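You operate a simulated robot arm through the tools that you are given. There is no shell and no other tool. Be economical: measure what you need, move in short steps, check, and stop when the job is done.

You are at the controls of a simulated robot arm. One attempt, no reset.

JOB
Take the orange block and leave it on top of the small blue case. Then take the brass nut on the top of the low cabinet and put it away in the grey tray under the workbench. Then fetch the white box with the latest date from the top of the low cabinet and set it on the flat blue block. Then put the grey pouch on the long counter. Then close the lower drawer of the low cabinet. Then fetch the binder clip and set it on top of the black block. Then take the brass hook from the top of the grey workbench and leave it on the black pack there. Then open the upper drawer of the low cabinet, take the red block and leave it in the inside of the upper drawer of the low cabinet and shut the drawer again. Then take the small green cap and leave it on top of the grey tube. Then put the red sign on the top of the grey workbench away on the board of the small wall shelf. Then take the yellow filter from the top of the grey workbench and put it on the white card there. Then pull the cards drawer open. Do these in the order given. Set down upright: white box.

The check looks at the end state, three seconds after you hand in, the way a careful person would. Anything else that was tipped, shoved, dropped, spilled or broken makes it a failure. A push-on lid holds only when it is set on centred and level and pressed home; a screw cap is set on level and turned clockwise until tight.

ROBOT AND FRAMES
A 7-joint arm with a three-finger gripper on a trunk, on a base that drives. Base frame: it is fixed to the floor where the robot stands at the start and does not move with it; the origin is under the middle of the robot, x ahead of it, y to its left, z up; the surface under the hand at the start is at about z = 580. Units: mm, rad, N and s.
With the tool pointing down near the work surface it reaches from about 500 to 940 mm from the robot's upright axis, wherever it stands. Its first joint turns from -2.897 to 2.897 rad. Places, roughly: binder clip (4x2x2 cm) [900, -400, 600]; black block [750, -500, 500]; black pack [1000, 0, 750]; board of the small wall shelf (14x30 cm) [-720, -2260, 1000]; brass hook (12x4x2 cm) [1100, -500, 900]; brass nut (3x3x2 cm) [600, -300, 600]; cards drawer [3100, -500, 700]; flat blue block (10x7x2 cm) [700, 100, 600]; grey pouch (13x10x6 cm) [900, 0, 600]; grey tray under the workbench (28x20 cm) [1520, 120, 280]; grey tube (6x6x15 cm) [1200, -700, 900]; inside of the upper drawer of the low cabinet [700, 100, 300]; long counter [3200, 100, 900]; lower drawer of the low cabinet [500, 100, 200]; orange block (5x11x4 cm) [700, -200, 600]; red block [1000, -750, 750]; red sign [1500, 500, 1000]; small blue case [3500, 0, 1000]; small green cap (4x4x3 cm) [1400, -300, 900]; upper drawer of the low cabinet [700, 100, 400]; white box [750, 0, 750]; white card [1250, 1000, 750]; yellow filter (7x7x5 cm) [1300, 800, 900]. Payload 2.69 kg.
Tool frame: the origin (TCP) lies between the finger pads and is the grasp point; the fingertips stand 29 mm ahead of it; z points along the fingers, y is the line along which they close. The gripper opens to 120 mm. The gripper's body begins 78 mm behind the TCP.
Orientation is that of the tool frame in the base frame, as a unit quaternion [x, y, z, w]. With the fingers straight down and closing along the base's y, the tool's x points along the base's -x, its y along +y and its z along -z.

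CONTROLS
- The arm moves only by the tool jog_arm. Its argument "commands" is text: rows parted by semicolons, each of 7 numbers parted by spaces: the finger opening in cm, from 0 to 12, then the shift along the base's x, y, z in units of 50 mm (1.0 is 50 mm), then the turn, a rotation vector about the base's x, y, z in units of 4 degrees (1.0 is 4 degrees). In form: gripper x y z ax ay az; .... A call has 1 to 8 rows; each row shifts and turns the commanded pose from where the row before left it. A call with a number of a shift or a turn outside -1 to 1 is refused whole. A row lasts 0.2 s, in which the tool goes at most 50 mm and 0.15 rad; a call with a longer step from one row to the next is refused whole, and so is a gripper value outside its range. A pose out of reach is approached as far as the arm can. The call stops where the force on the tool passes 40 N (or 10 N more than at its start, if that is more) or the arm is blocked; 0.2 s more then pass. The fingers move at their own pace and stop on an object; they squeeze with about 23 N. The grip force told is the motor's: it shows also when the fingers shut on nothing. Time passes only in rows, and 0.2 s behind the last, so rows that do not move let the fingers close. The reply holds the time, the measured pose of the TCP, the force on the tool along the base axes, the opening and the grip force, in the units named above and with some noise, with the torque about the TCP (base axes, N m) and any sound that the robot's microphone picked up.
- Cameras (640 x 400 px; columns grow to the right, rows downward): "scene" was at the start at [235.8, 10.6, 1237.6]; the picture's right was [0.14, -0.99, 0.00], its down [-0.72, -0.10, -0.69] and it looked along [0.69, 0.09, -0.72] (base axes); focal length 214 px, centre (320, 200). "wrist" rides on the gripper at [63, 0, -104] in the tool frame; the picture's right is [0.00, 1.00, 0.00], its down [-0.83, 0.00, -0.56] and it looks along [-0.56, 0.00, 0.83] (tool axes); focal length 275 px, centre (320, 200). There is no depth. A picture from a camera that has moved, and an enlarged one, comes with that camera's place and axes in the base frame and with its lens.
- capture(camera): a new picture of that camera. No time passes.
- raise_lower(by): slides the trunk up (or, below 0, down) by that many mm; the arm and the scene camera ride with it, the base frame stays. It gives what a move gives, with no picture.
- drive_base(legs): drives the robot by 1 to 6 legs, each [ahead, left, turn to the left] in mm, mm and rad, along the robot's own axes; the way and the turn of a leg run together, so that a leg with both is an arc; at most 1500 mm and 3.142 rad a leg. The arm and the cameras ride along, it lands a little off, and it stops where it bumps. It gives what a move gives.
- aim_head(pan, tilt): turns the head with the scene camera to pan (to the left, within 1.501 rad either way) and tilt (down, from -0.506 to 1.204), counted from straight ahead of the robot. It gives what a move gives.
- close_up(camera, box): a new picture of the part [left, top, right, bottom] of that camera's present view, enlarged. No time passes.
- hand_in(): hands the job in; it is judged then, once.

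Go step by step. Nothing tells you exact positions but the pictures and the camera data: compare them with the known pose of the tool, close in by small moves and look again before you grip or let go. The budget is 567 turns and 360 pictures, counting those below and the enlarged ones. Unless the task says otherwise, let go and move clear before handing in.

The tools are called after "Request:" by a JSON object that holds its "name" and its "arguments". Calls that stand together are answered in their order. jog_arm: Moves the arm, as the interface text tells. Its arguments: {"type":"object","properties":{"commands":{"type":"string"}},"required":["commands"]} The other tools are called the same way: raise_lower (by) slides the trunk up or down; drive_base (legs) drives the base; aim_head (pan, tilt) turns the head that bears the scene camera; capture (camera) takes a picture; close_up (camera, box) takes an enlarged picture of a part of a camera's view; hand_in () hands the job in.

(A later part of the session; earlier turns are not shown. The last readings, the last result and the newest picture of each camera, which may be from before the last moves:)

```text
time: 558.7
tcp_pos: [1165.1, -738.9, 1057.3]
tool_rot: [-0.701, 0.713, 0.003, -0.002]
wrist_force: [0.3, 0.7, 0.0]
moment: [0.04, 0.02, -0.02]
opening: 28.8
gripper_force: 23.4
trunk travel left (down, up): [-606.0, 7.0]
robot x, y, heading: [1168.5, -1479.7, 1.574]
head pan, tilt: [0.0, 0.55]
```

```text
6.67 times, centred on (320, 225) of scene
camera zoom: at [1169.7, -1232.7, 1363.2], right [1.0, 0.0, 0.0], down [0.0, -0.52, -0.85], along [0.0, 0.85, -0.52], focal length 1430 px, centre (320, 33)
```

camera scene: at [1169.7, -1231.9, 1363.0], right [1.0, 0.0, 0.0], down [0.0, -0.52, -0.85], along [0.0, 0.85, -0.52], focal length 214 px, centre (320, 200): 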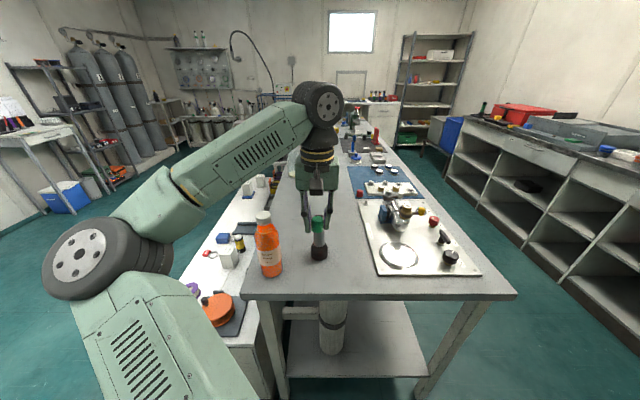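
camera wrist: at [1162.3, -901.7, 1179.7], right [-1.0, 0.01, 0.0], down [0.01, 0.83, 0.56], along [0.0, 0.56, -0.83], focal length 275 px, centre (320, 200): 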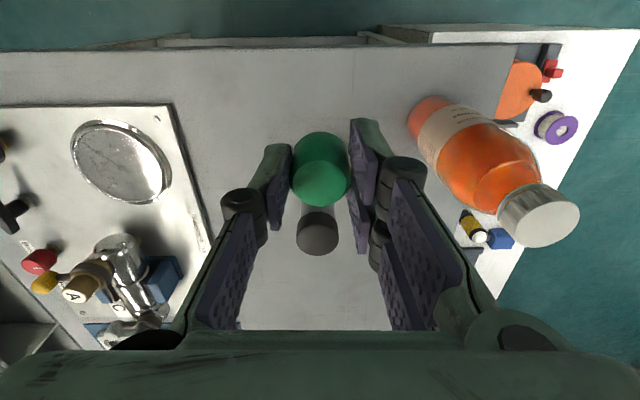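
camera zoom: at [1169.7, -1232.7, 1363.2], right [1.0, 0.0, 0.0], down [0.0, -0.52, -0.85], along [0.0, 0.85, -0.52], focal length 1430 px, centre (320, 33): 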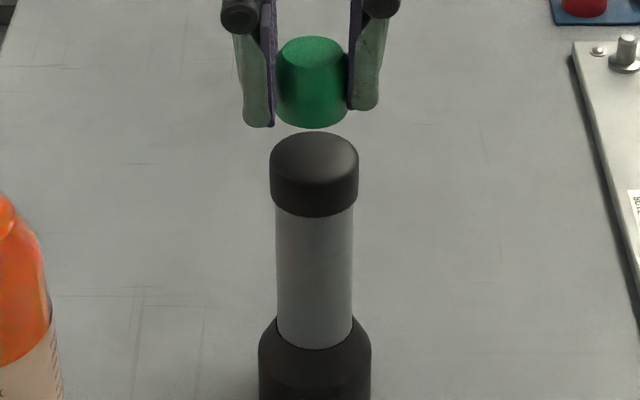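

Request:
{"name": "jog_arm", "arguments": {"commands": "0 0 0 -0.15 0 0 0;0 0 0 -0.1 0 0 0;0 0 0 0 0 0 0"}}

Request:
{"name": "close_up", "arguments": {"camera": "scene", "box": [295, 195, 345, 235]}}

Request:
{"name": "close_up", "arguments": {"camera": "wrist", "box": [260, 80, 380, 220]}}

```text
time: 559.5
tcp_pos: [1164.4, -739.1, 1043.8]
tool_rot: [-0.701, 0.713, 0.002, -0.001]
wrist_force: [-0.8, 0.3, -0.9]
moment: [-0.01, -0.02, 0.0]
opening: 28.9
gripper_force: 22.8
trunk travel left (down, up): [-606.0, 7.0]
robot x, y, heading: [1170.2, -1477.4, 1.575]
head pan, tilt: [0.0, 0.55]
```

```text
10.00 times, centred on (320, 215) of scene
camera zoom: at [1169.7, -1232.7, 1363.2], right [1.0, 0.0, 0.0], down [0.0, -0.52, -0.85], along [0.0, 0.85, -0.52], focal length 2145 px, centre (320, 50)
```

zoom: 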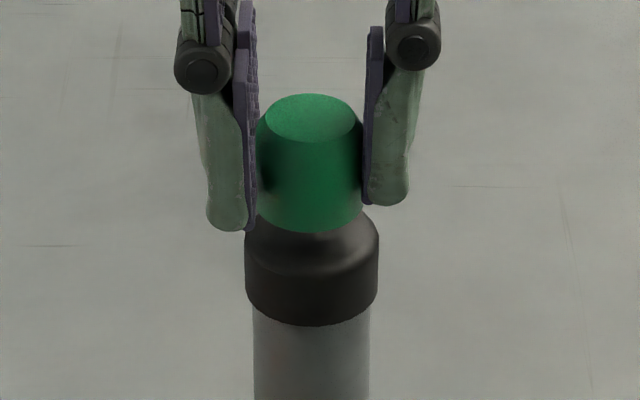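

```text
2.86 times, centred on (320, 150) of wrist
camera zoom: at [1165.1, -801.9, 1147.9], right [-1.0, 0.01, 0.0], down [0.01, 0.83, 0.56], along [0.0, 0.56, -0.83], focal length 786 px, centre (320, 343)
```

zoom: 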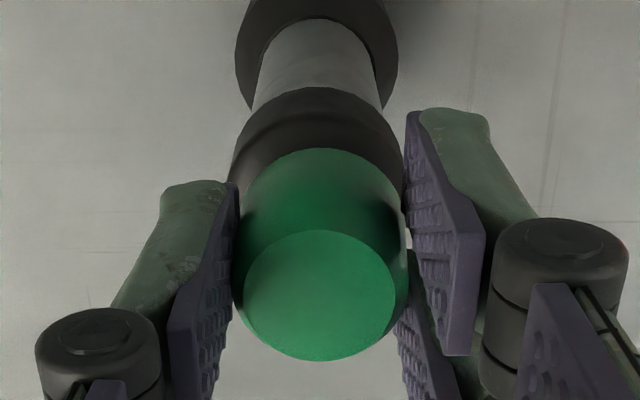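

Request:
{"name": "jog_arm", "arguments": {"commands": "0 0 0 -0.05 0 0 0;0 0 0 -0.05 0 0 0;0 0 0 0 0 0 0"}}

Request:
{"name": "close_up", "arguments": {"camera": "scene", "box": [295, 195, 345, 235]}}

```text
time: 560.3
tcp_pos: [1165.7, -739.9, 1038.1]
tool_rot: [-0.701, 0.713, 0.001, -0.001]
wrist_force: [0.3, -0.3, -0.9]
moment: [0.01, 0.0, 0.0]
opening: 28.9
gripper_force: 23.3
trunk travel left (down, up): [-606.0, 7.0]
robot x, y, heading: [1170.9, -1477.5, 1.57]
head pan, tilt: [0.0, 0.55]
```

```text
10.00 times, centred on (320, 215) of scene
camera zoom: at [1169.7, -1232.7, 1363.2], right [1.0, 0.0, 0.0], down [0.0, -0.52, -0.85], along [0.0, 0.85, -0.52], focal length 2145 px, centre (320, 50)
```

zoom: 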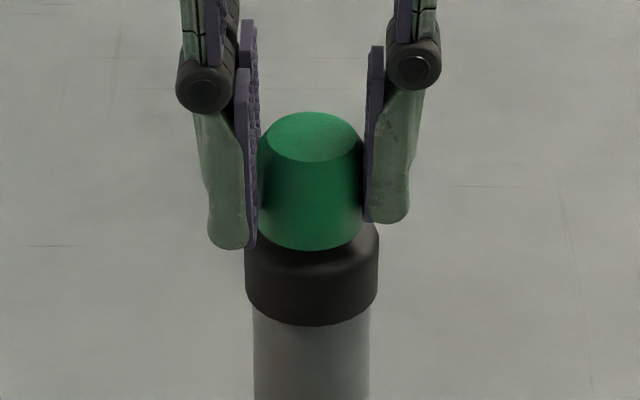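

Request:
{"name": "jog_arm", "arguments": {"commands": "0 0 0 -0.04 0 0 0;0 0 0 0 0 0 0"}}

Request:
{"name": "jog_arm", "arguments": {"commands": "0 0 0 -0.03 0 0 0;0 0 0 0 0 0 0"}}

Request:
{"name": "close_up", "arguments": {"camera": "scene", "box": [295, 195, 345, 235]}}

```text
time: 560.9
tcp_pos: [1166.6, -739.5, 1035.9]
tool_rot: [-0.702, 0.713, 0.001, -0.002]
wrist_force: [-0.9, -0.4, -0.2]
moment: [0.0, 0.0, 0.01]
opening: 28.8
gripper_force: 22.6
trunk travel left (down, up): [-606.0, 7.0]
robot x, y, heading: [1169.6, -1476.5, 1.573]
head pan, tilt: [0.0, 0.55]
```

```text
time: 561.5
tcp_pos: [1166.8, -739.3, 1035.8]
tool_rot: [-0.701, 0.713, 0.002, -0.002]
wrist_force: [-0.3, -0.7, -0.5]
moment: [0.02, -0.01, 0.01]
opening: 28.8
gripper_force: 22.8
trunk travel left (down, up): [-606.0, 7.0]
robot x, y, heading: [1168.7, -1478.6, 1.569]
head pan, tilt: [0.0, 0.55]
```

```text
10.00 times, centred on (320, 215) of scene
camera zoom: at [1169.7, -1232.7, 1363.2], right [1.0, 0.0, 0.0], down [0.0, -0.52, -0.85], along [0.0, 0.85, -0.52], focal length 2145 px, centre (320, 50)
```

zoom: 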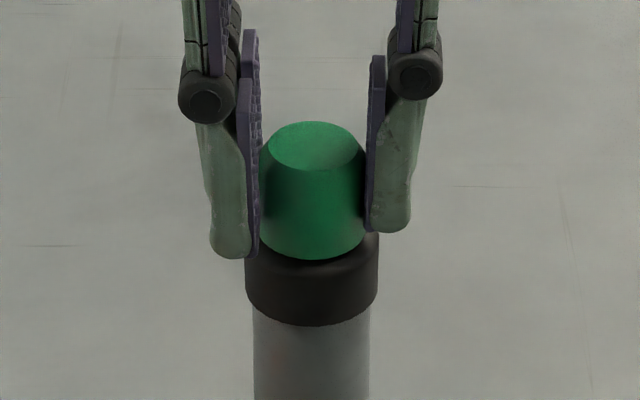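

Request:
{"name": "jog_arm", "arguments": {"commands": "0 0 0 -0.03 0 0 0;0 0 0 0 0 0 0"}}

Request:
{"name": "jog_arm", "arguments": {"commands": "0 0 0 -0.03 0 0 0;0 0 0 0 0 0 0"}}

Request:
{"name": "close_up", "arguments": {"camera": "scene", "box": [295, 195, 345, 235]}}

```text
time: 562.1
tcp_pos: [1165.4, -740.0, 1033.3]
tool_rot: [-0.702, 0.713, 0.001, -0.001]
wrist_force: [-0.3, 0.4, -0.4]
moment: [0.02, 0.0, -0.02]
opening: 28.9
gripper_force: 23.1
trunk travel left (down, up): [-606.0, 7.0]
robot x, y, heading: [1170.8, -1478.6, 1.573]
head pan, tilt: [0.0, 0.55]
```

```text
time: 562.7
tcp_pos: [1165.8, -739.7, 1031.4]
tool_rot: [-0.702, 0.712, 0.002, -0.002]
wrist_force: [-0.2, 0.5, 0.9]
moment: [-0.01, 0.01, 0.01]
opening: 28.9
gripper_force: 23.4
trunk travel left (down, up): [-606.0, 7.0]
robot x, y, heading: [1170.9, -1479.9, 1.575]
head pan, tilt: [0.0, 0.55]
```

```text
10.00 times, centred on (320, 215) of scene
camera zoom: at [1169.7, -1232.7, 1363.2], right [1.0, 0.0, 0.0], down [0.0, -0.52, -0.85], along [0.0, 0.85, -0.52], focal length 2145 px, centre (320, 50)
```

zoom: 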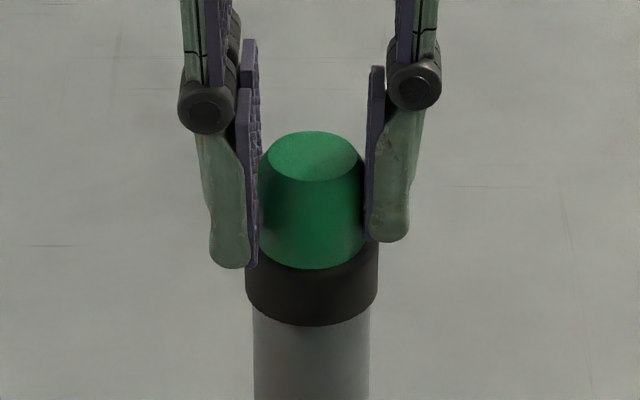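

Request:
{"name": "jog_arm", "arguments": {"commands": "0 0 0.06 -0.02 0 0 0;0 0 0 -0.03 0 0 0;0 0 0 0 0 0 0"}}

Request:
{"name": "jog_arm", "arguments": {"commands": "0 0 0 -0.03 0 0 0;0 0 0 0 0 0 0"}}

Request:
{"name": "close_up", "arguments": {"camera": "scene", "box": [295, 195, 345, 235]}}

Request:
{"name": "close_up", "arguments": {"camera": "wrist", "box": [260, 80, 380, 220]}}

```text
time: 563.5
tcp_pos: [1166.4, -736.7, 1030.9]
tool_rot: [-0.701, 0.713, 0.003, -0.001]
wrist_force: [-0.6, -2.7, 16.2]
moment: [-0.04, -0.04, 0.0]
opening: 28.9
gripper_force: 22.7
trunk travel left (down, up): [-606.0, 7.0]
robot x, y, heading: [1168.3, -1474.0, 1.572]
head pan, tilt: [0.0, 0.55]
```

```text
time: 564.1
tcp_pos: [1166.1, -737.7, 1029.9]
tool_rot: [-0.702, 0.712, 0.002, -0.001]
wrist_force: [-0.4, -3.3, 15.2]
moment: [-0.01, -0.03, -0.02]
opening: 28.8
gripper_force: 23.0
trunk travel left (down, up): [-606.0, 7.0]
robot x, y, heading: [1170.2, -1474.9, 1.573]
head pan, tilt: [0.0, 0.55]
```

```text
10.00 times, centred on (320, 215) of scene
camera zoom: at [1169.7, -1234.3, 1363.6], right [1.0, 0.0, 0.0], down [0.0, -0.52, -0.85], along [0.0, 0.85, -0.52], focal length 2145 px, centre (320, 50)
```

zoom: 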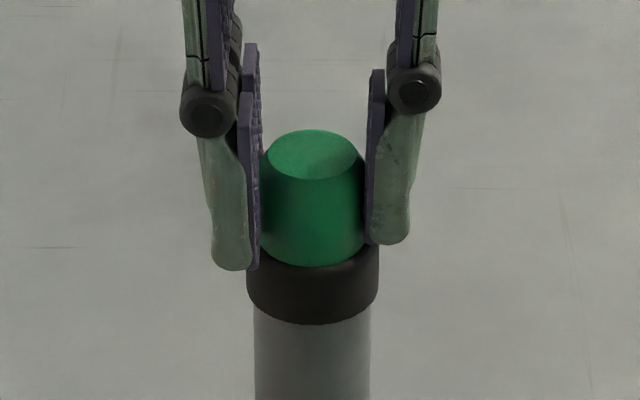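

```text
2.86 times, centred on (320, 150) of wrist
camera zoom: at [1165.9, -800.6, 1133.6], right [-1.0, 0.01, 0.0], down [0.01, 0.83, 0.56], along [0.0, 0.56, -0.83], focal length 786 px, centre (320, 343)
```

zoom: 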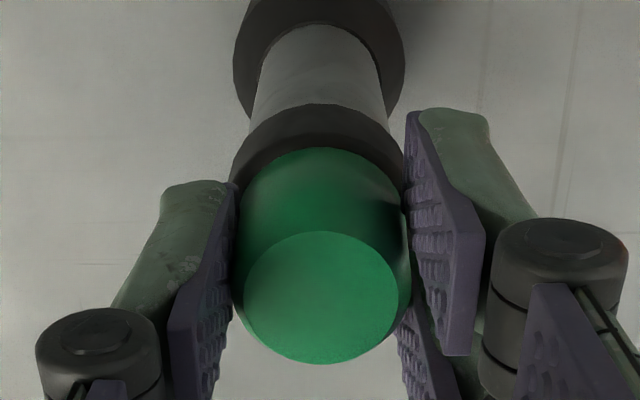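

Contact with the cap centred on the tube. I'll release and lift straight up.

Request:
{"name": "jog_arm", "arguments": {"commands": "0 0 0 0.03 0 0 0;4 0 0 0 0 0 0;4 0 0 0 0 0 0;4 0 0 0.2 0 0 0;4 0 0 0.5 0 0 0;4 0 0 0.8 0 0 0;4 0 0 0 0 0 0"}}

Request:
{"name": "close_up", "arguments": {"camera": "scene", "box": [285, 195, 355, 255]}}

Request:
{"name": "capture", "arguments": {"camera": "wrist"}}

```text
time: 565.7
tcp_pos: [1166.4, -736.2, 1105.5]
tool_rot: [-0.702, 0.713, 0.002, -0.002]
wrist_force: [0.5, 0.6, 0.1]
moment: [-0.02, -0.02, 0.0]
opening: 39.8
gripper_force: 0.1
trunk travel left (down, up): [-606.0, 7.0]
robot x, y, heading: [1167.2, -1478.0, 1.572]
head pan, tilt: [0.0, 0.55]
```

```text
6.67 times, centred on (320, 225) of scene
camera zoom: at [1169.6, -1232.4, 1363.1], right [1.0, 0.0, 0.0], down [0.0, -0.52, -0.85], along [0.0, 0.85, -0.52], focal length 1430 px, centre (320, 33)
```

zoom: 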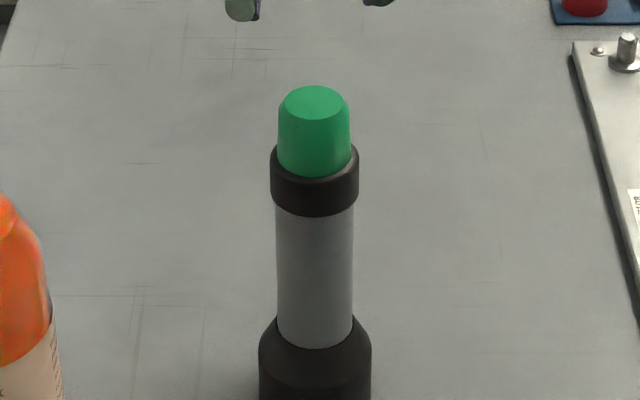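

```text
153 pictures are left
camera wrist: at [1165.0, -798.9, 1209.2], right [-1.0, 0.01, 0.0], down [0.01, 0.83, 0.56], along [0.0, 0.56, -0.83], focal length 275 px, centre (320, 200)
```

wrist: 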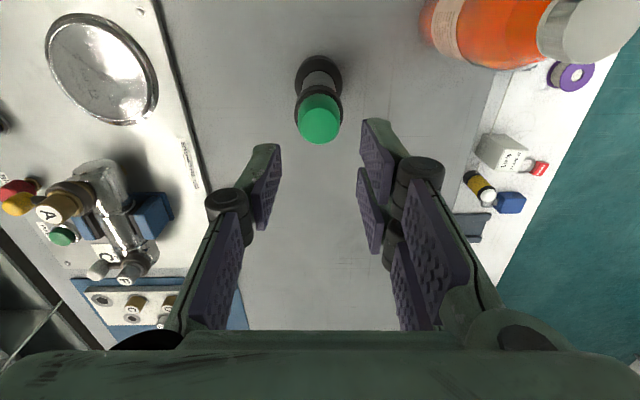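

The green cap sits centred on the grey tube. Next the red sign; I'll drive to the far side of the bench.

Request:
{"name": "jog_arm", "arguments": {"commands": "4 0 -0.9 0 0 0 0;4 0 -0.9 0 0 0 0;4 0 0 0 0 0 0"}}

Request:
{"name": "drive_base", "arguments": {"legs": [[-100, 0, 0], [0, -1200, 0], [1400, 0, 0], [620, 0, 0], [0, 0, 1.571]]}}

Request:
{"name": "aim_head", "arguments": {"pan": 0, "tilt": 0.6}}

Request:
{"name": "capture", "arguments": {"camera": "scene"}}

Request:
{"name": "capture", "arguments": {"camera": "wrist"}}

```text
time: 566.5
tcp_pos: [1166.3, -826.2, 1106.7]
tool_rot: [-0.701, 0.713, 0.002, -0.002]
wrist_force: [0.2, 0.7, 0.5]
moment: [-0.01, 0.01, 0.01]
opening: 39.9
gripper_force: 0.1
trunk travel left (down, up): [-606.0, 7.0]
robot x, y, heading: [1168.3, -1477.7, 1.573]
head pan, tilt: [0.0, 0.55]
```

```text
time: 590.5
tcp_pos: [1679.9, 427.9, 1107.3]
tool_rot: [1.0, 0.008, 0.0, 0.003]
wrist_force: [-0.3, 0.5, 0.4]
moment: [0.02, -0.03, 0.02]
opening: 39.9
gripper_force: 0.0
trunk travel left (down, up): [-606.0, 7.0]
robot x, y, heading: [2330.6, 451.9, -3.106]
head pan, tilt: [0.0, 0.55]
```

```text
time: 591.1
tcp_pos: [1680.7, 428.1, 1106.4]
tool_rot: [1.0, 0.008, 0.0, 0.003]
wrist_force: [0.2, 0.0, 0.2]
moment: [0.0, 0.03, 0.01]
opening: 39.9
gripper_force: 0.1
trunk travel left (down, up): [-606.0, 7.0]
robot x, y, heading: [2330.1, 454.5, -3.106]
head pan, tilt: [0.0, 0.6]
```

```text
152 pictures are left
camera scene: at [2086.7, 443.5, 1358.7], right [-0.03, 1.0, 0.0], down [0.56, 0.02, -0.83], along [-0.82, -0.03, -0.56], focal length 214 px, centre (320, 200)
```

scene: 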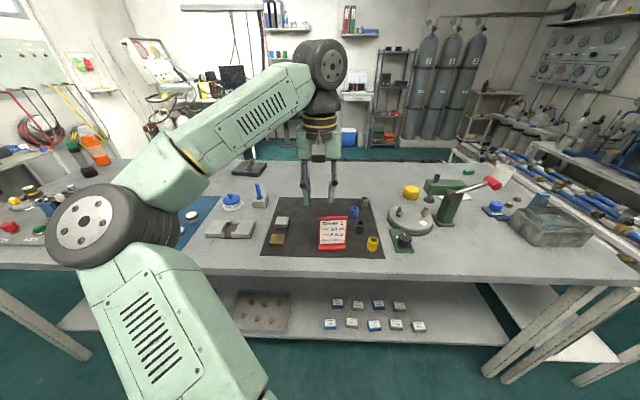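

```text
151 pictures are left
camera wrist: at [1742.5, 430.3, 1210.7], right [0.02, -1.0, 0.0], down [-0.83, -0.01, 0.56], along [-0.56, -0.01, -0.83], focal length 275 px, centre (320, 200)
```

wrist: 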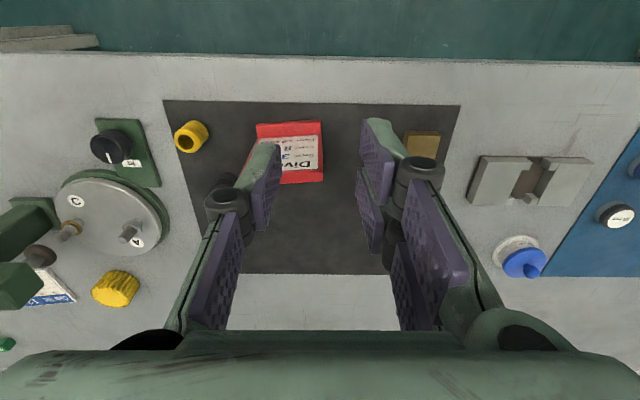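

Request:
{"name": "drive_base", "arguments": {"legs": [[200, 0, -0.035]]}}

Request:
{"name": "close_up", "arguments": {"camera": "scene", "box": [280, 220, 400, 310]}}

Request:
{"name": "capture", "arguments": {"camera": "wrist"}}

```text
time: 592.7
tcp_pos: [1478.7, 447.8, 1106.8]
tool_rot: [1.0, -0.011, -0.001, 0.003]
wrist_force: [0.2, -0.3, 0.0]
moment: [-0.06, -0.03, 0.02]
opening: 40.1
gripper_force: 0.0
trunk travel left (down, up): [-606.0, 7.0]
robot x, y, heading: [2128.8, 449.9, 3.133]
head pan, tilt: [0.0, 0.6]
```

```text
4.44 times, centred on (340, 265) of scene
camera zoom: at [1885.6, 449.3, 1358.5], right [0.0, 1.0, 0.0], down [0.57, 0.0, -0.82], along [-0.82, 0.0, -0.57], focal length 953 px, centre (231, -89)
```

zoom: 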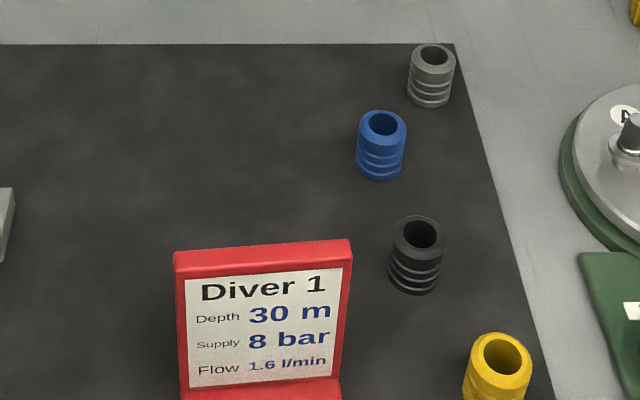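

```text
149 pictures are left
camera wrist: at [1541.2, 448.6, 1210.2], right [-0.02, -1.0, 0.0], down [-0.83, 0.02, 0.56], along [-0.56, 0.01, -0.83], focal length 275 px, centre (320, 200)
```

wrist: 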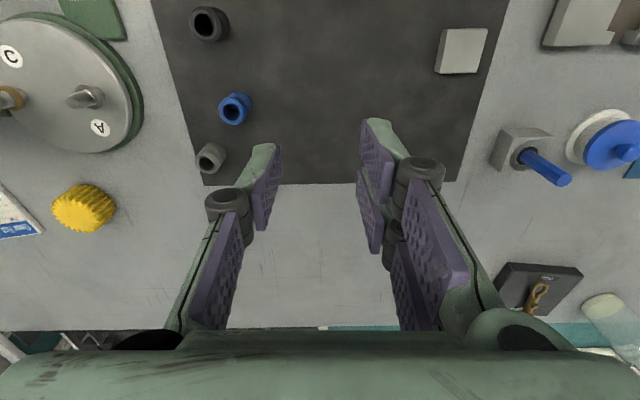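

The sign's panel leans back: top edge at (1573,465,z 924), foot at x≈1612–1625, about 93 mm wide in y. I'll back up slightly, open wide and come over it to grip its two side edges.

Request:
{"name": "drive_base", "arguments": {"legs": [[-80, 0, 0]]}}

Request:
{"name": "jog_arm", "arguments": {"commands": "12 0.4 0.17 -0.6 0 0 0;12 0.3 0.17 -0.6 0 0 0;12 0 0 -0.5 0 0 0;12 0 0 0 0 0 0"}}

Request:
{"name": "capture", "arguments": {"camera": "wrist"}}

Request:
{"name": "close_up", "arguments": {"camera": "scene", "box": [270, 180, 400, 290]}}

```text
time: 593.8
tcp_pos: [1560.8, 449.6, 1107.3]
tool_rot: [1.0, -0.011, -0.001, 0.002]
wrist_force: [-0.2, 0.4, 0.3]
moment: [0.01, 0.02, 0.0]
opening: 40.0
gripper_force: 0.1
trunk travel left (down, up): [-606.0, 7.0]
robot x, y, heading: [2212.9, 448.6, 3.135]
head pan, tilt: [0.0, 0.6]
```

```text
time: 594.8
tcp_pos: [1596.2, 465.5, 1021.5]
tool_rot: [1.0, -0.011, -0.001, 0.002]
wrist_force: [-0.2, 0.7, 0.0]
moment: [0.02, 0.01, 0.01]
opening: 115.3
gripper_force: 0.0
trunk travel left (down, up): [-606.0, 7.0]
robot x, y, heading: [2210.7, 449.1, 3.14]
head pan, tilt: [0.0, 0.6]
```

```text
148 pictures are left
camera wrist: at [1658.9, 465.3, 1124.5], right [-0.02, -1.0, 0.0], down [-0.83, 0.02, 0.56], along [-0.56, 0.01, -0.83], focal length 275 px, centre (320, 200)
```

wrist: 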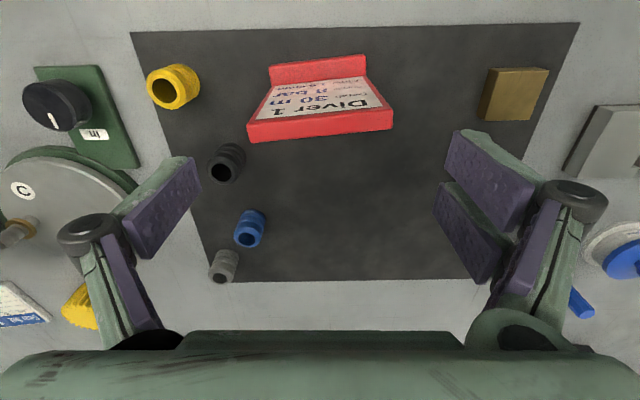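

```text
3.64 times, centred on (335, 235) of scene
camera zoom: at [1966.7, 449.3, 1358.7], right [0.0, 1.0, 0.0], down [0.56, 0.0, -0.83], along [-0.83, 0.0, -0.56], focal length 780 px, centre (266, 73)
```

zoom: 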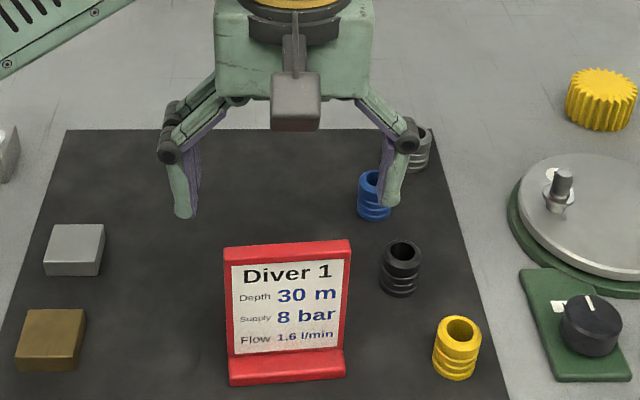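

Better triangulation: the panel stands upright at x≈1608, 80 mm wide, top z≈981, yawed about +4°. I'll yaw to match, offset 8 mm so a prong meets the panel edge, and go down alongside.

Request:
{"name": "jog_arm", "arguments": {"commands": "10.5 0.2 0 0 0 0 0.65;10.5 0.2 0 0 0 0 0.6;10.5 0 0 -0.7 0 0 0;10.5 0 0 0 0 0 0"}}

Request:
{"name": "capture", "arguments": {"camera": "wrist"}}

Request:
{"name": "close_up", "arguments": {"camera": "scene", "box": [270, 180, 400, 290]}}

```text
time: 595.8
tcp_pos: [1613.7, 466.7, 985.9]
tool_rot: [0.999, 0.032, -0.001, 0.003]
wrist_force: [-0.2, 0.0, 0.4]
moment: [0.04, 0.01, -0.02]
opening: 105.3
gripper_force: 0.1
trunk travel left (down, up): [-606.0, 7.0]
robot x, y, heading: [2212.2, 446.3, 3.142]
head pan, tilt: [0.0, 0.6]
```

```text
146 pictures are left
camera wrist: at [1677.0, 472.5, 1089.1], right [0.07, -1.0, 0.0], down [-0.83, -0.06, 0.56], along [-0.56, -0.04, -0.83], focal length 275 px, centre (320, 200)
```

wrist: 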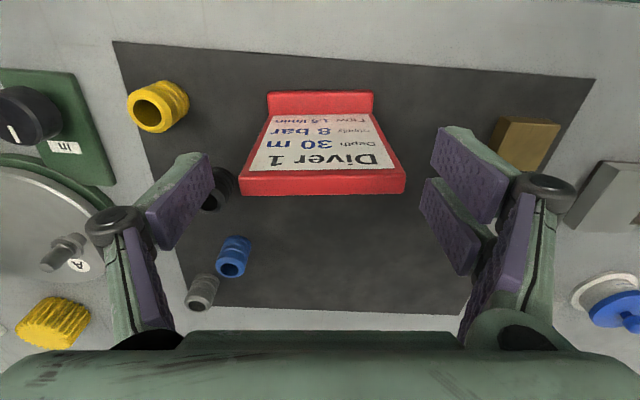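

```text
3.64 times, centred on (335, 235) of scene
camera zoom: at [1966.8, 449.3, 1358.7], right [0.0, 1.0, 0.0], down [0.56, 0.0, -0.83], along [-0.83, 0.0, -0.56], focal length 780 px, centre (266, 73)
```

zoom: 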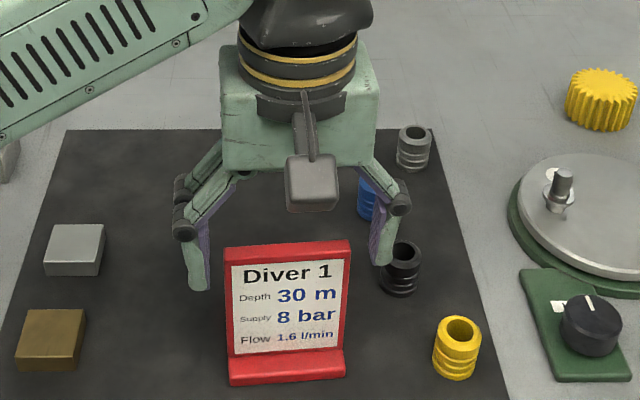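

Request:
{"name": "jog_arm", "arguments": {"commands": "10.5 0.03 0 -0.6 0 0 0;10.5 0 0 -0.6 0 0 0;10.5 0 0 0 0 0 0"}}

Request:
{"name": "capture", "arguments": {"camera": "wrist"}}

Request:
{"name": "close_up", "arguments": {"camera": "scene", "box": [290, 200, 370, 290]}}

```text
time: 596.5
tcp_pos: [1615.6, 466.7, 926.4]
tool_rot: [0.999, 0.033, -0.001, 0.003]
wrist_force: [-0.4, 0.2, 0.2]
moment: [0.01, 0.01, 0.0]
opening: 105.2
gripper_force: 0.1
trunk travel left (down, up): [-606.0, 7.0]
robot x, y, heading: [2211.4, 450.1, 3.141]
head pan, tilt: [0.0, 0.6]
```

```text
144 pictures are left
camera wrist: at [1678.6, 471.4, 1030.1], right [0.07, -1.0, 0.01], down [-0.83, -0.05, 0.56], along [-0.56, -0.04, -0.83], focal length 275 px, centre (320, 200)
```

wrist: 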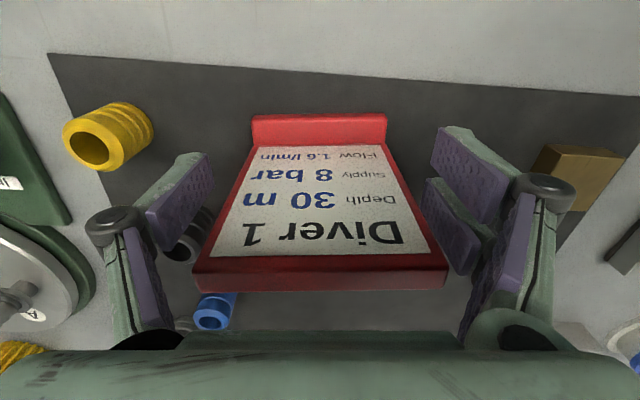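

```text
4.44 times, centred on (330, 245) of scene
camera zoom: at [1966.7, 449.3, 1358.7], right [0.0, 1.0, 0.0], down [0.56, 0.0, -0.83], along [-0.83, 0.0, -0.56], focal length 953 px, centre (276, 0)
```

zoom: 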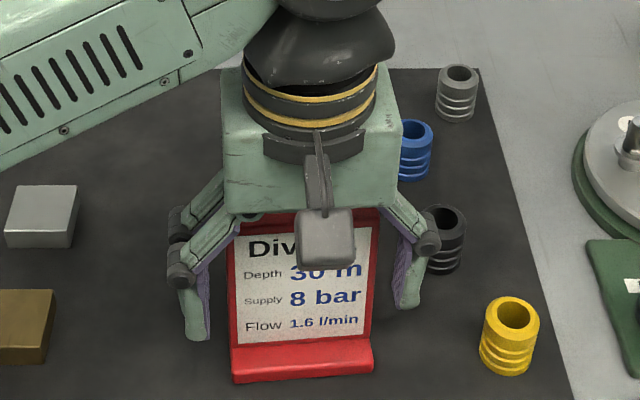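

Request:
{"name": "jog_arm", "arguments": {"commands": "8.6 0 0 0 0 0 0;8.6 0 0 0 0 0 0;0 0 0 0 0 0 0;0 0 0 0 0 0 0"}}

Request:
{"name": "capture", "arguments": {"camera": "wrist"}}

Request:
{"name": "close_up", "arguments": {"camera": "scene", "box": [290, 200, 370, 290]}}

```text
time: 597.5
tcp_pos: [1616.0, 466.7, 926.7]
tool_rot: [0.999, 0.032, -0.001, 0.002]
wrist_force: [-0.3, 0.6, 1.9]
moment: [0.18, 0.03, 0.0]
opening: 84.5
gripper_force: 22.8
trunk travel left (down, up): [-606.0, 7.0]
robot x, y, heading: [2208.2, 450.4, 3.138]
head pan, tilt: [0.0, 0.6]
```

```text
142 pictures are left
camera wrist: at [1678.5, 471.5, 1030.6], right [0.07, -1.0, 0.0], down [-0.83, -0.06, 0.56], along [-0.56, -0.04, -0.83], focal length 275 px, centre (320, 200)
```

wrist: 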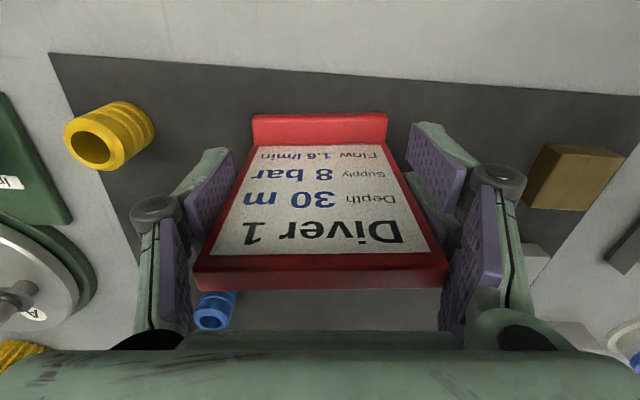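

```text
4.44 times, centred on (330, 245) of scene
camera zoom: at [1966.8, 449.4, 1358.7], right [0.0, 1.0, 0.0], down [0.56, 0.0, -0.83], along [-0.83, 0.0, -0.56], focal length 953 px, centre (276, 0)
```

zoom: 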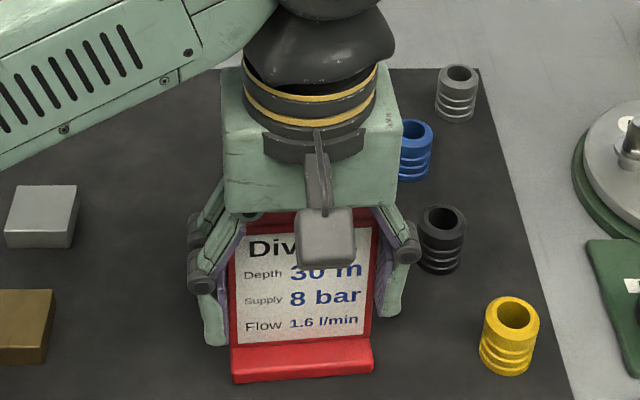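

It's gripped at 84.5 mm. I'll lift slightly and check that it holds steady.

Request:
{"name": "jog_arm", "arguments": {"commands": "0 0 0 0.3 0 0 0;0 0 0 0.4 0 0 0;0 0 0 0 0 0 0"}}

Request:
{"name": "capture", "arguments": {"camera": "wrist"}}

Request:
{"name": "close_up", "arguments": {"camera": "scene", "box": [290, 190, 370, 280]}}

```text
time: 598.4
tcp_pos: [1615.4, 465.8, 961.4]
tool_rot: [0.999, 0.032, 0.0, 0.004]
wrist_force: [-0.3, 0.3, -0.5]
moment: [0.0, 0.0, 0.03]
opening: 84.5
gripper_force: 23.0
trunk travel left (down, up): [-606.0, 7.0]
robot x, y, heading: [2211.0, 446.7, 3.14]
head pan, tilt: [0.0, 0.6]
```

```text
140 pictures are left
camera wrist: at [1678.3, 470.6, 1065.9], right [0.07, -1.0, 0.0], down [-0.83, -0.06, 0.56], along [-0.55, -0.04, -0.83], focal length 275 px, centre (320, 200)
```

wrist: 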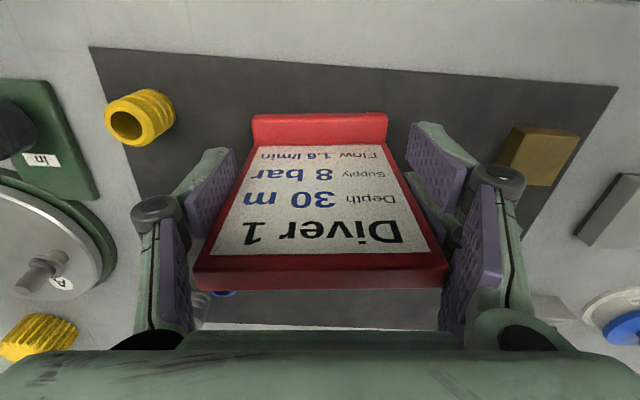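

```text
4.44 times, centred on (330, 235) of scene
camera zoom: at [1966.6, 449.3, 1358.6], right [0.0, 1.0, 0.0], down [0.56, 0.0, -0.83], along [-0.83, 0.0, -0.56], focal length 953 px, centre (276, 44)
```

zoom: 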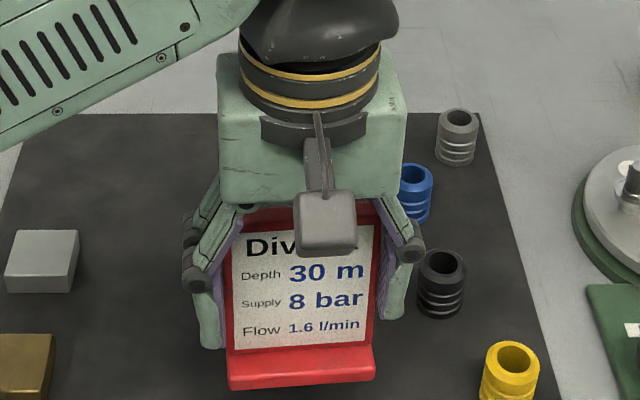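

The sign is firmly held. I'll raise it high, drive around via the right aisle, and look at the wall shelf.

Request:
{"name": "jog_arm", "arguments": {"commands": "0 0 0 0.9 0 0 0;0 0 0 0.9 0 0 0;0 0 0 0.9 0 0 0;0 0 0 0.6 0 0 0;0 0 0 0 0 0 0"}}

Request:
{"name": "drive_base", "arguments": {"legs": [[-130, 0, 0], [0, 1400, 0], [0, 520, 0], [1300, 0, 0], [1040, 0, 0], [0, 0, 1.571]]}}

Request:
{"name": "aim_head", "arguments": {"pan": -0.6, "tilt": 0.35}}

Request:
{"name": "capture", "arguments": {"camera": "scene"}}

```text
time: 599.5
tcp_pos: [1615.9, 466.8, 1127.2]
tool_rot: [0.999, 0.032, 0.0, 0.002]
wrist_force: [0.5, -0.1, -1.2]
moment: [-0.01, 0.0, -0.02]
opening: 84.6
gripper_force: 22.9
trunk travel left (down, up): [-606.0, 7.0]
robot x, y, heading: [2211.8, 447.4, 3.14]
head pan, tilt: [0.0, 0.6]
```

```text
time: 630.8
tcp_pos: [17.4, -2096.9, 1127.7]
tool_rot: [0.681, 0.732, 0.002, 0.002]
wrist_force: [0.8, 0.5, -0.2]
moment: [0.02, 0.02, 0.02]
opening: 84.2
gripper_force: 23.4
trunk travel left (down, up): [-606.0, 7.0]
robot x, y, heading: [29.6, -1498.4, -1.565]
head pan, tilt: [0.0, 0.6]
```

```text
time: 631.8
tcp_pos: [16.6, -2096.2, 1128.1]
tool_rot: [0.681, 0.732, 0.002, 0.002]
wrist_force: [-0.8, -1.0, -0.9]
moment: [0.01, 0.01, -0.01]
opening: 84.5
gripper_force: 23.0
trunk travel left (down, up): [-606.0, 7.0]
robot x, y, heading: [28.3, -1500.3, -1.567]
head pan, tilt: [-0.6, 0.351]
```

```text
138 pictures are left
camera scene: at [-21.1, -1733.5, 1381.4], right [-0.83, 0.56, 0.0], down [0.19, 0.28, -0.94], along [-0.53, -0.78, -0.34], focal length 214 px, centre (320, 200)
```

scene: 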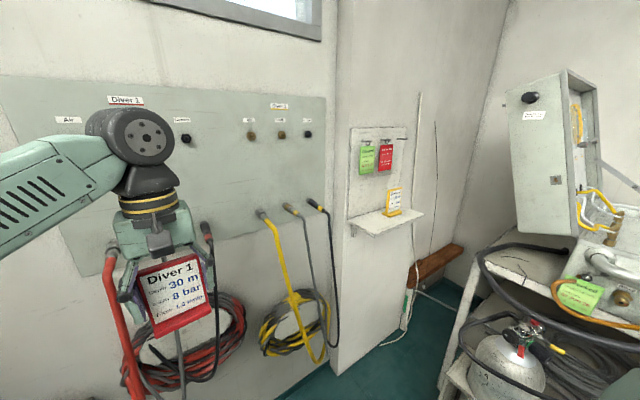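

The shelf has a yellow-framed card at its right end; its left half is free. I'll back off the wall a little, strafe toward it and look again.

Request:
{"name": "drive_base", "arguments": {"legs": [[-130, 0, 0], [0, -430, 0]]}}

Request:
{"name": "aim_head", "arguments": {"pan": -0.35, "tilt": 0.45}}

Request:
{"name": "capture", "arguments": {"camera": "scene"}}

Request:
{"name": "capture", "arguments": {"camera": "wrist"}}

```text
time: 636.6
tcp_pos: [-425.1, -1963.2, 1127.7]
tool_rot: [0.684, 0.729, 0.003, 0.002]
wrist_force: [0.3, 0.3, -1.7]
moment: [0.05, 0.0, -0.01]
opening: 84.5
gripper_force: 22.8
trunk travel left (down, up): [-606.0, 7.0]
robot x, y, heading: [-406.8, -1369.3, -1.579]
head pan, tilt: [-0.6, 0.351]
```

```text
time: 637.4
tcp_pos: [-424.0, -1962.8, 1127.0]
tool_rot: [0.685, 0.728, 0.002, 0.002]
wrist_force: [0.6, -0.5, -0.4]
moment: [0.02, -0.03, -0.03]
opening: 84.4
gripper_force: 23.3
trunk travel left (down, up): [-606.0, 7.0]
robot x, y, heading: [-405.1, -1363.9, -1.579]
head pan, tilt: [-0.351, 0.45]
```

```text
137 pictures are left
camera scene: at [-438.2, -1609.9, 1372.2], right [-0.94, 0.35, 0.0], down [0.15, 0.41, -0.9], along [-0.32, -0.84, -0.43], focal length 214 px, centre (320, 200)
```

scene: 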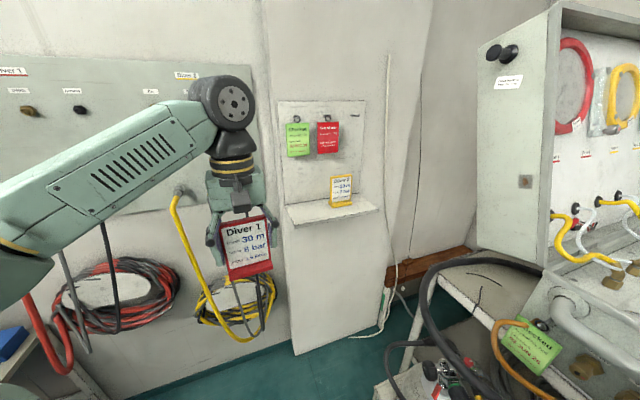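

```text
136 pictures are left
camera wrist: at [-429.0, -1899.6, 1231.4], right [1.0, 0.07, 0.0], down [0.05, -0.83, 0.56], along [0.04, -0.56, -0.83], focal length 275 px, centre (320, 200)
```

wrist: 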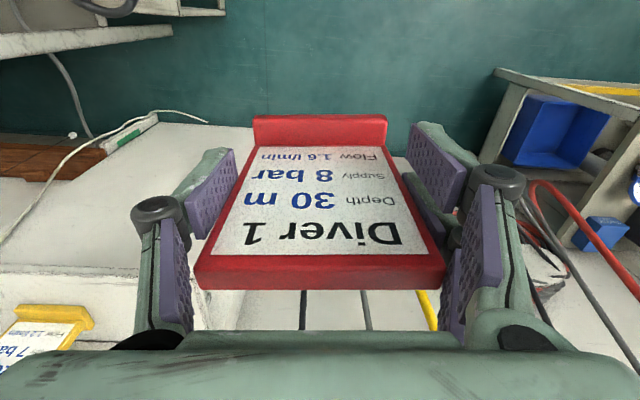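

Request:
{"name": "close_up", "arguments": {"camera": "scene", "box": [270, 160, 400, 250]}}

```text
4.44 times, centred on (335, 205) of scene
camera zoom: at [-438.2, -1609.9, 1372.2], right [-0.94, 0.35, 0.0], down [0.15, 0.41, -0.9], along [-0.32, -0.84, -0.43], focal length 953 px, centre (253, 178)
```

zoom: 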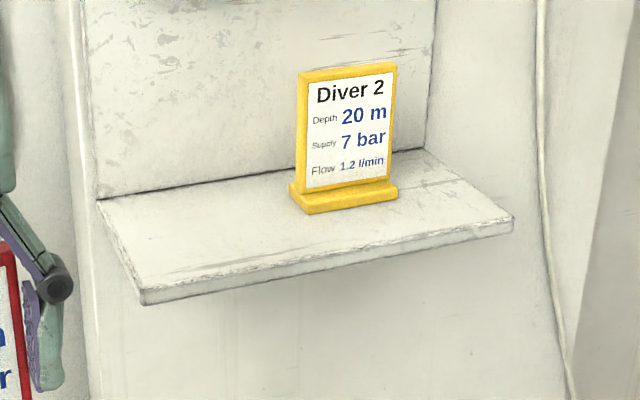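

The board is at z≈1023, x from -563 to -863, y from -2151 to -2295; the yellow sign covers x -706…-793. I'll set ours at x≈-618, panel at y≈-2193. First drive nearer.

Request:
{"name": "drive_base", "arguments": {"legs": [[140, 0, 0]]}}

Request:
{"name": "jog_arm", "arguments": {"commands": "0 -0.9 0 0.3 0 0 -0.5;0 -0.9 0 0.2 0 0 -0.5;0 -0.9 -0.2 0 0 0 0;0 -0.8 -0.2 0 0 0 0;0 0 0 0 0 0 0"}}

Request:
{"name": "capture", "arguments": {"camera": "scene"}}

Request:
{"name": "capture", "arguments": {"camera": "wrist"}}

```text
time: 638.7
tcp_pos: [-424.3, -2102.6, 1126.9]
tool_rot: [0.684, 0.73, 0.003, 0.002]
wrist_force: [0.6, 0.3, -0.8]
moment: [0.01, 0.01, -0.02]
opening: 84.3
gripper_force: 23.0
trunk travel left (down, up): [-606.0, 7.0]
robot x, y, heading: [-405.5, -1505.0, -1.573]
head pan, tilt: [-0.351, 0.45]
```

```text
time: 639.9
tcp_pos: [-600.4, -2120.9, 1152.7]
tool_rot: [0.708, 0.706, 0.002, 0.003]
wrist_force: [-1.2, 0.8, -0.8]
moment: [0.01, 0.0, 0.01]
opening: 84.7
gripper_force: 22.7
trunk travel left (down, up): [-606.0, 7.0]
robot x, y, heading: [-407.0, -1507.8, -1.571]
head pan, tilt: [-0.351, 0.45]
```

```text
134 pictures are left
camera scene: at [-437.9, -1749.0, 1372.2], right [-0.94, 0.35, 0.0], down [0.15, 0.41, -0.9], along [-0.31, -0.84, -0.44], focal length 214 px, centre (320, 200)
```

scene: 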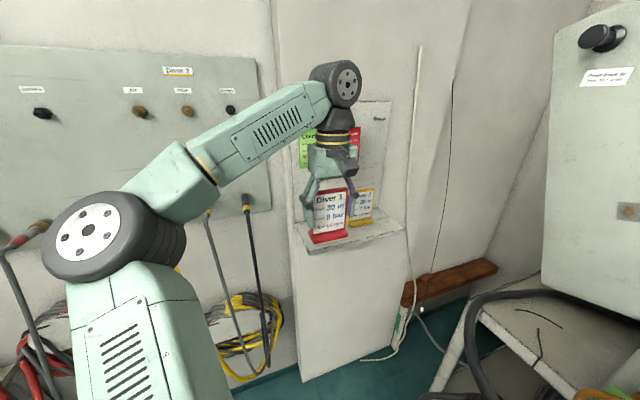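

```text
133 pictures are left
camera wrist: at [-600.1, -2056.9, 1256.5], right [1.0, 0.0, 0.0], down [0.0, -0.83, 0.56], along [0.0, -0.56, -0.83], focal length 275 px, centre (320, 200)
```

wrist: 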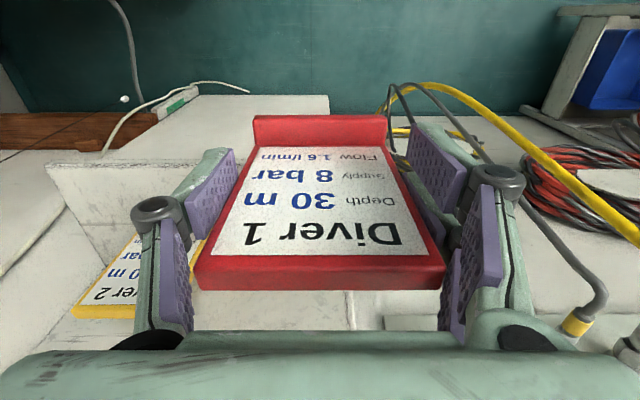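

Request:
{"name": "close_up", "arguments": {"camera": "scene", "box": [280, 170, 420, 265]}}

Request:
{"name": "close_up", "arguments": {"camera": "wrist", "box": [0, 80, 280, 330]}}

```text
4.21 times, centred on (350, 218) of scene
camera zoom: at [-437.9, -1749.0, 1372.2], right [-0.94, 0.35, 0.0], down [0.15, 0.41, -0.9], along [-0.31, -0.84, -0.44], focal length 903 px, centre (194, 126)
```

zoom: 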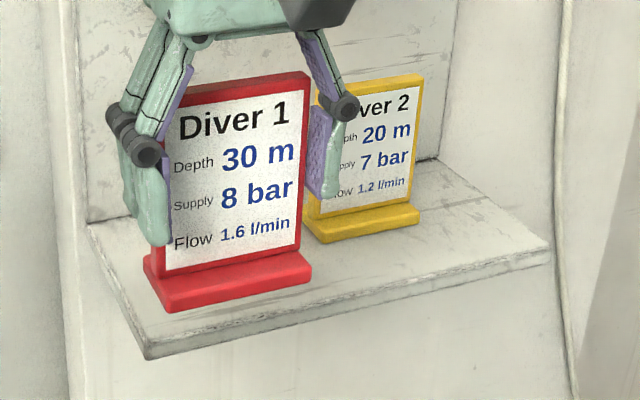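

```text
1.60 times, centred on (140, 205) of wrist
camera zoom: at [-600.1, -2056.9, 1256.5], right [1.0, 0.0, 0.0], down [0.0, -0.83, 0.56], along [0.0, -0.56, -0.83], focal length 440 px, centre (608, 192)
```

zoom: 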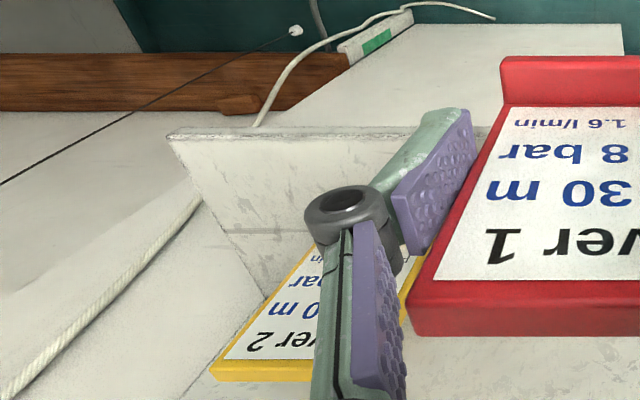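

The board is at z≈1012, y from -2167 to -2304. I'll move the sign over it to (-625,-2195) and look before lowering.

Request:
{"name": "jog_arm", "arguments": {"commands": "0 -0.25 -0.74 0 0 0 0;0 -0.24 -0.74 0 0 0 0;0 0 0 -0.6 0 0 0;0 0 0 0 0 0 0"}}

Request:
{"name": "close_up", "arguments": {"camera": "scene", "box": [280, 170, 420, 265]}}

Request:
{"name": "capture", "arguments": {"camera": "wrist"}}

```text
time: 640.9
tcp_pos: [-624.1, -2196.4, 1123.0]
tool_rot: [0.708, 0.706, 0.0, 0.002]
wrist_force: [-0.2, 0.3, -0.5]
moment: [-0.03, -0.01, 0.03]
opening: 84.2
gripper_force: 22.7
trunk travel left (down, up): [-606.0, 7.0]
robot x, y, heading: [-406.8, -1505.3, -1.571]
head pan, tilt: [-0.351, 0.45]
```

```text
4.21 times, centred on (350, 218) of scene
camera zoom: at [-438.2, -1748.9, 1372.3], right [-0.94, 0.35, 0.0], down [0.15, 0.41, -0.9], along [-0.31, -0.84, -0.44], focal length 903 px, centre (194, 126)
```

zoom: 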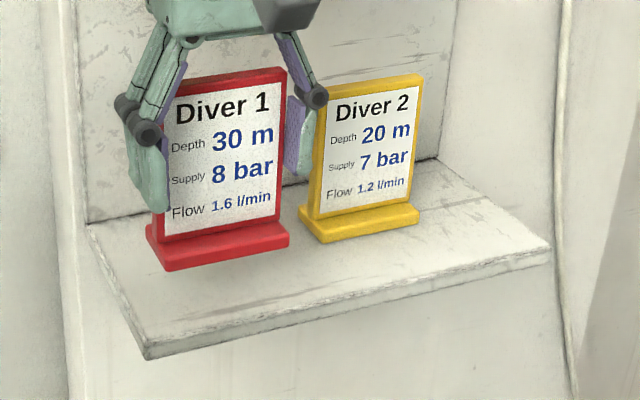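

```text
129 pictures are left
camera wrist: at [-625.0, -2132.6, 1226.7], right [1.0, 0.0, 0.0], down [0.0, -0.83, 0.56], along [0.0, -0.56, -0.83], focal length 275 px, centre (320, 200)
```

wrist: 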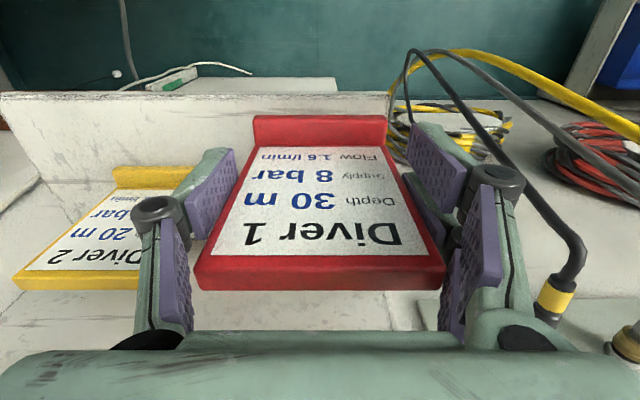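

Request:
{"name": "jog_arm", "arguments": {"commands": "0 -0.08 0 -0.3 0 0 0;0 0 0 -0.2 0 0 0;0 0 0 0 0 0 0"}}

Request:
{"name": "close_up", "arguments": {"camera": "scene", "box": [280, 170, 420, 265]}}

```text
time: 641.7
tcp_pos: [-626.7, -2194.7, 1098.9]
tool_rot: [0.708, 0.706, 0.002, 0.002]
wrist_force: [-0.3, -0.6, -0.9]
moment: [0.0, 0.02, 0.01]
opening: 84.5
gripper_force: 23.0
trunk travel left (down, up): [-606.0, 7.0]
robot x, y, heading: [-406.9, -1505.2, -1.574]
head pan, tilt: [-0.351, 0.45]
```

```text
4.21 times, centred on (350, 218) of scene
camera zoom: at [-438.1, -1749.1, 1372.2], right [-0.94, 0.35, 0.0], down [0.15, 0.41, -0.9], along [-0.31, -0.84, -0.44], focal length 903 px, centre (194, 126)
```

zoom: 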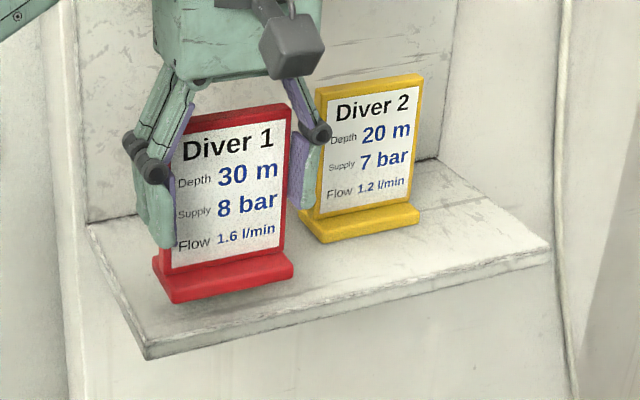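

Request:
{"name": "jog_arm", "arguments": {"commands": "0 0 0 -0.1 0 0 0;0 0 0 -0.06 0 0 0;0 0 0 0 0 0 0"}}

Request:
{"name": "jog_arm", "arguments": {"commands": "0 0 0 -0.05 0 0 0;0 0 0 -0.04 0 0 0;0 0 0 0 0 0 0"}}

Request:
{"name": "close_up", "arguments": {"camera": "scene", "box": [280, 170, 420, 265]}}

```text
time: 642.5
tcp_pos: [-627.0, -2196.0, 1091.0]
tool_rot: [0.708, 0.706, 0.002, 0.002]
wrist_force: [0.5, 0.2, -0.7]
moment: [0.02, -0.01, -0.01]
opening: 84.5
gripper_force: 22.8
trunk travel left (down, up): [-606.0, 7.0]
robot x, y, heading: [-406.2, -1506.4, -1.575]
head pan, tilt: [-0.351, 0.45]
```

```text
time: 643.3
tcp_pos: [-626.4, -2195.5, 1085.4]
tool_rot: [0.708, 0.706, 0.001, 0.001]
wrist_force: [0.5, 0.3, -1.0]
moment: [0.04, -0.02, 0.01]
opening: 84.3
gripper_force: 23.0
trunk travel left (down, up): [-606.0, 7.0]
robot x, y, heading: [-408.7, -1503.7, -1.579]
head pan, tilt: [-0.351, 0.45]
```

```text
4.21 times, centred on (350, 218) of scene
camera zoom: at [-438.1, -1749.1, 1372.2], right [-0.94, 0.35, 0.0], down [0.15, 0.41, -0.9], along [-0.31, -0.84, -0.44], focal length 903 px, centre (194, 126)
```

zoom: 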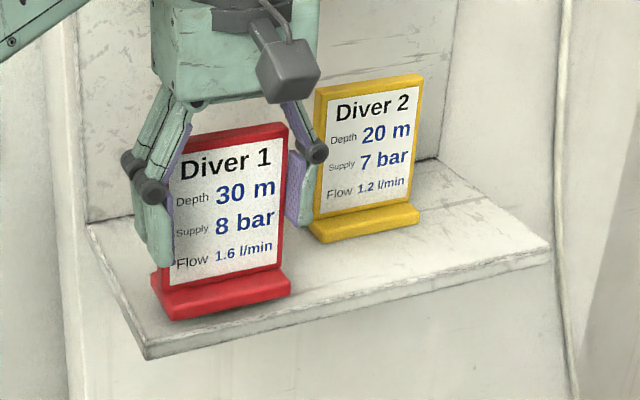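

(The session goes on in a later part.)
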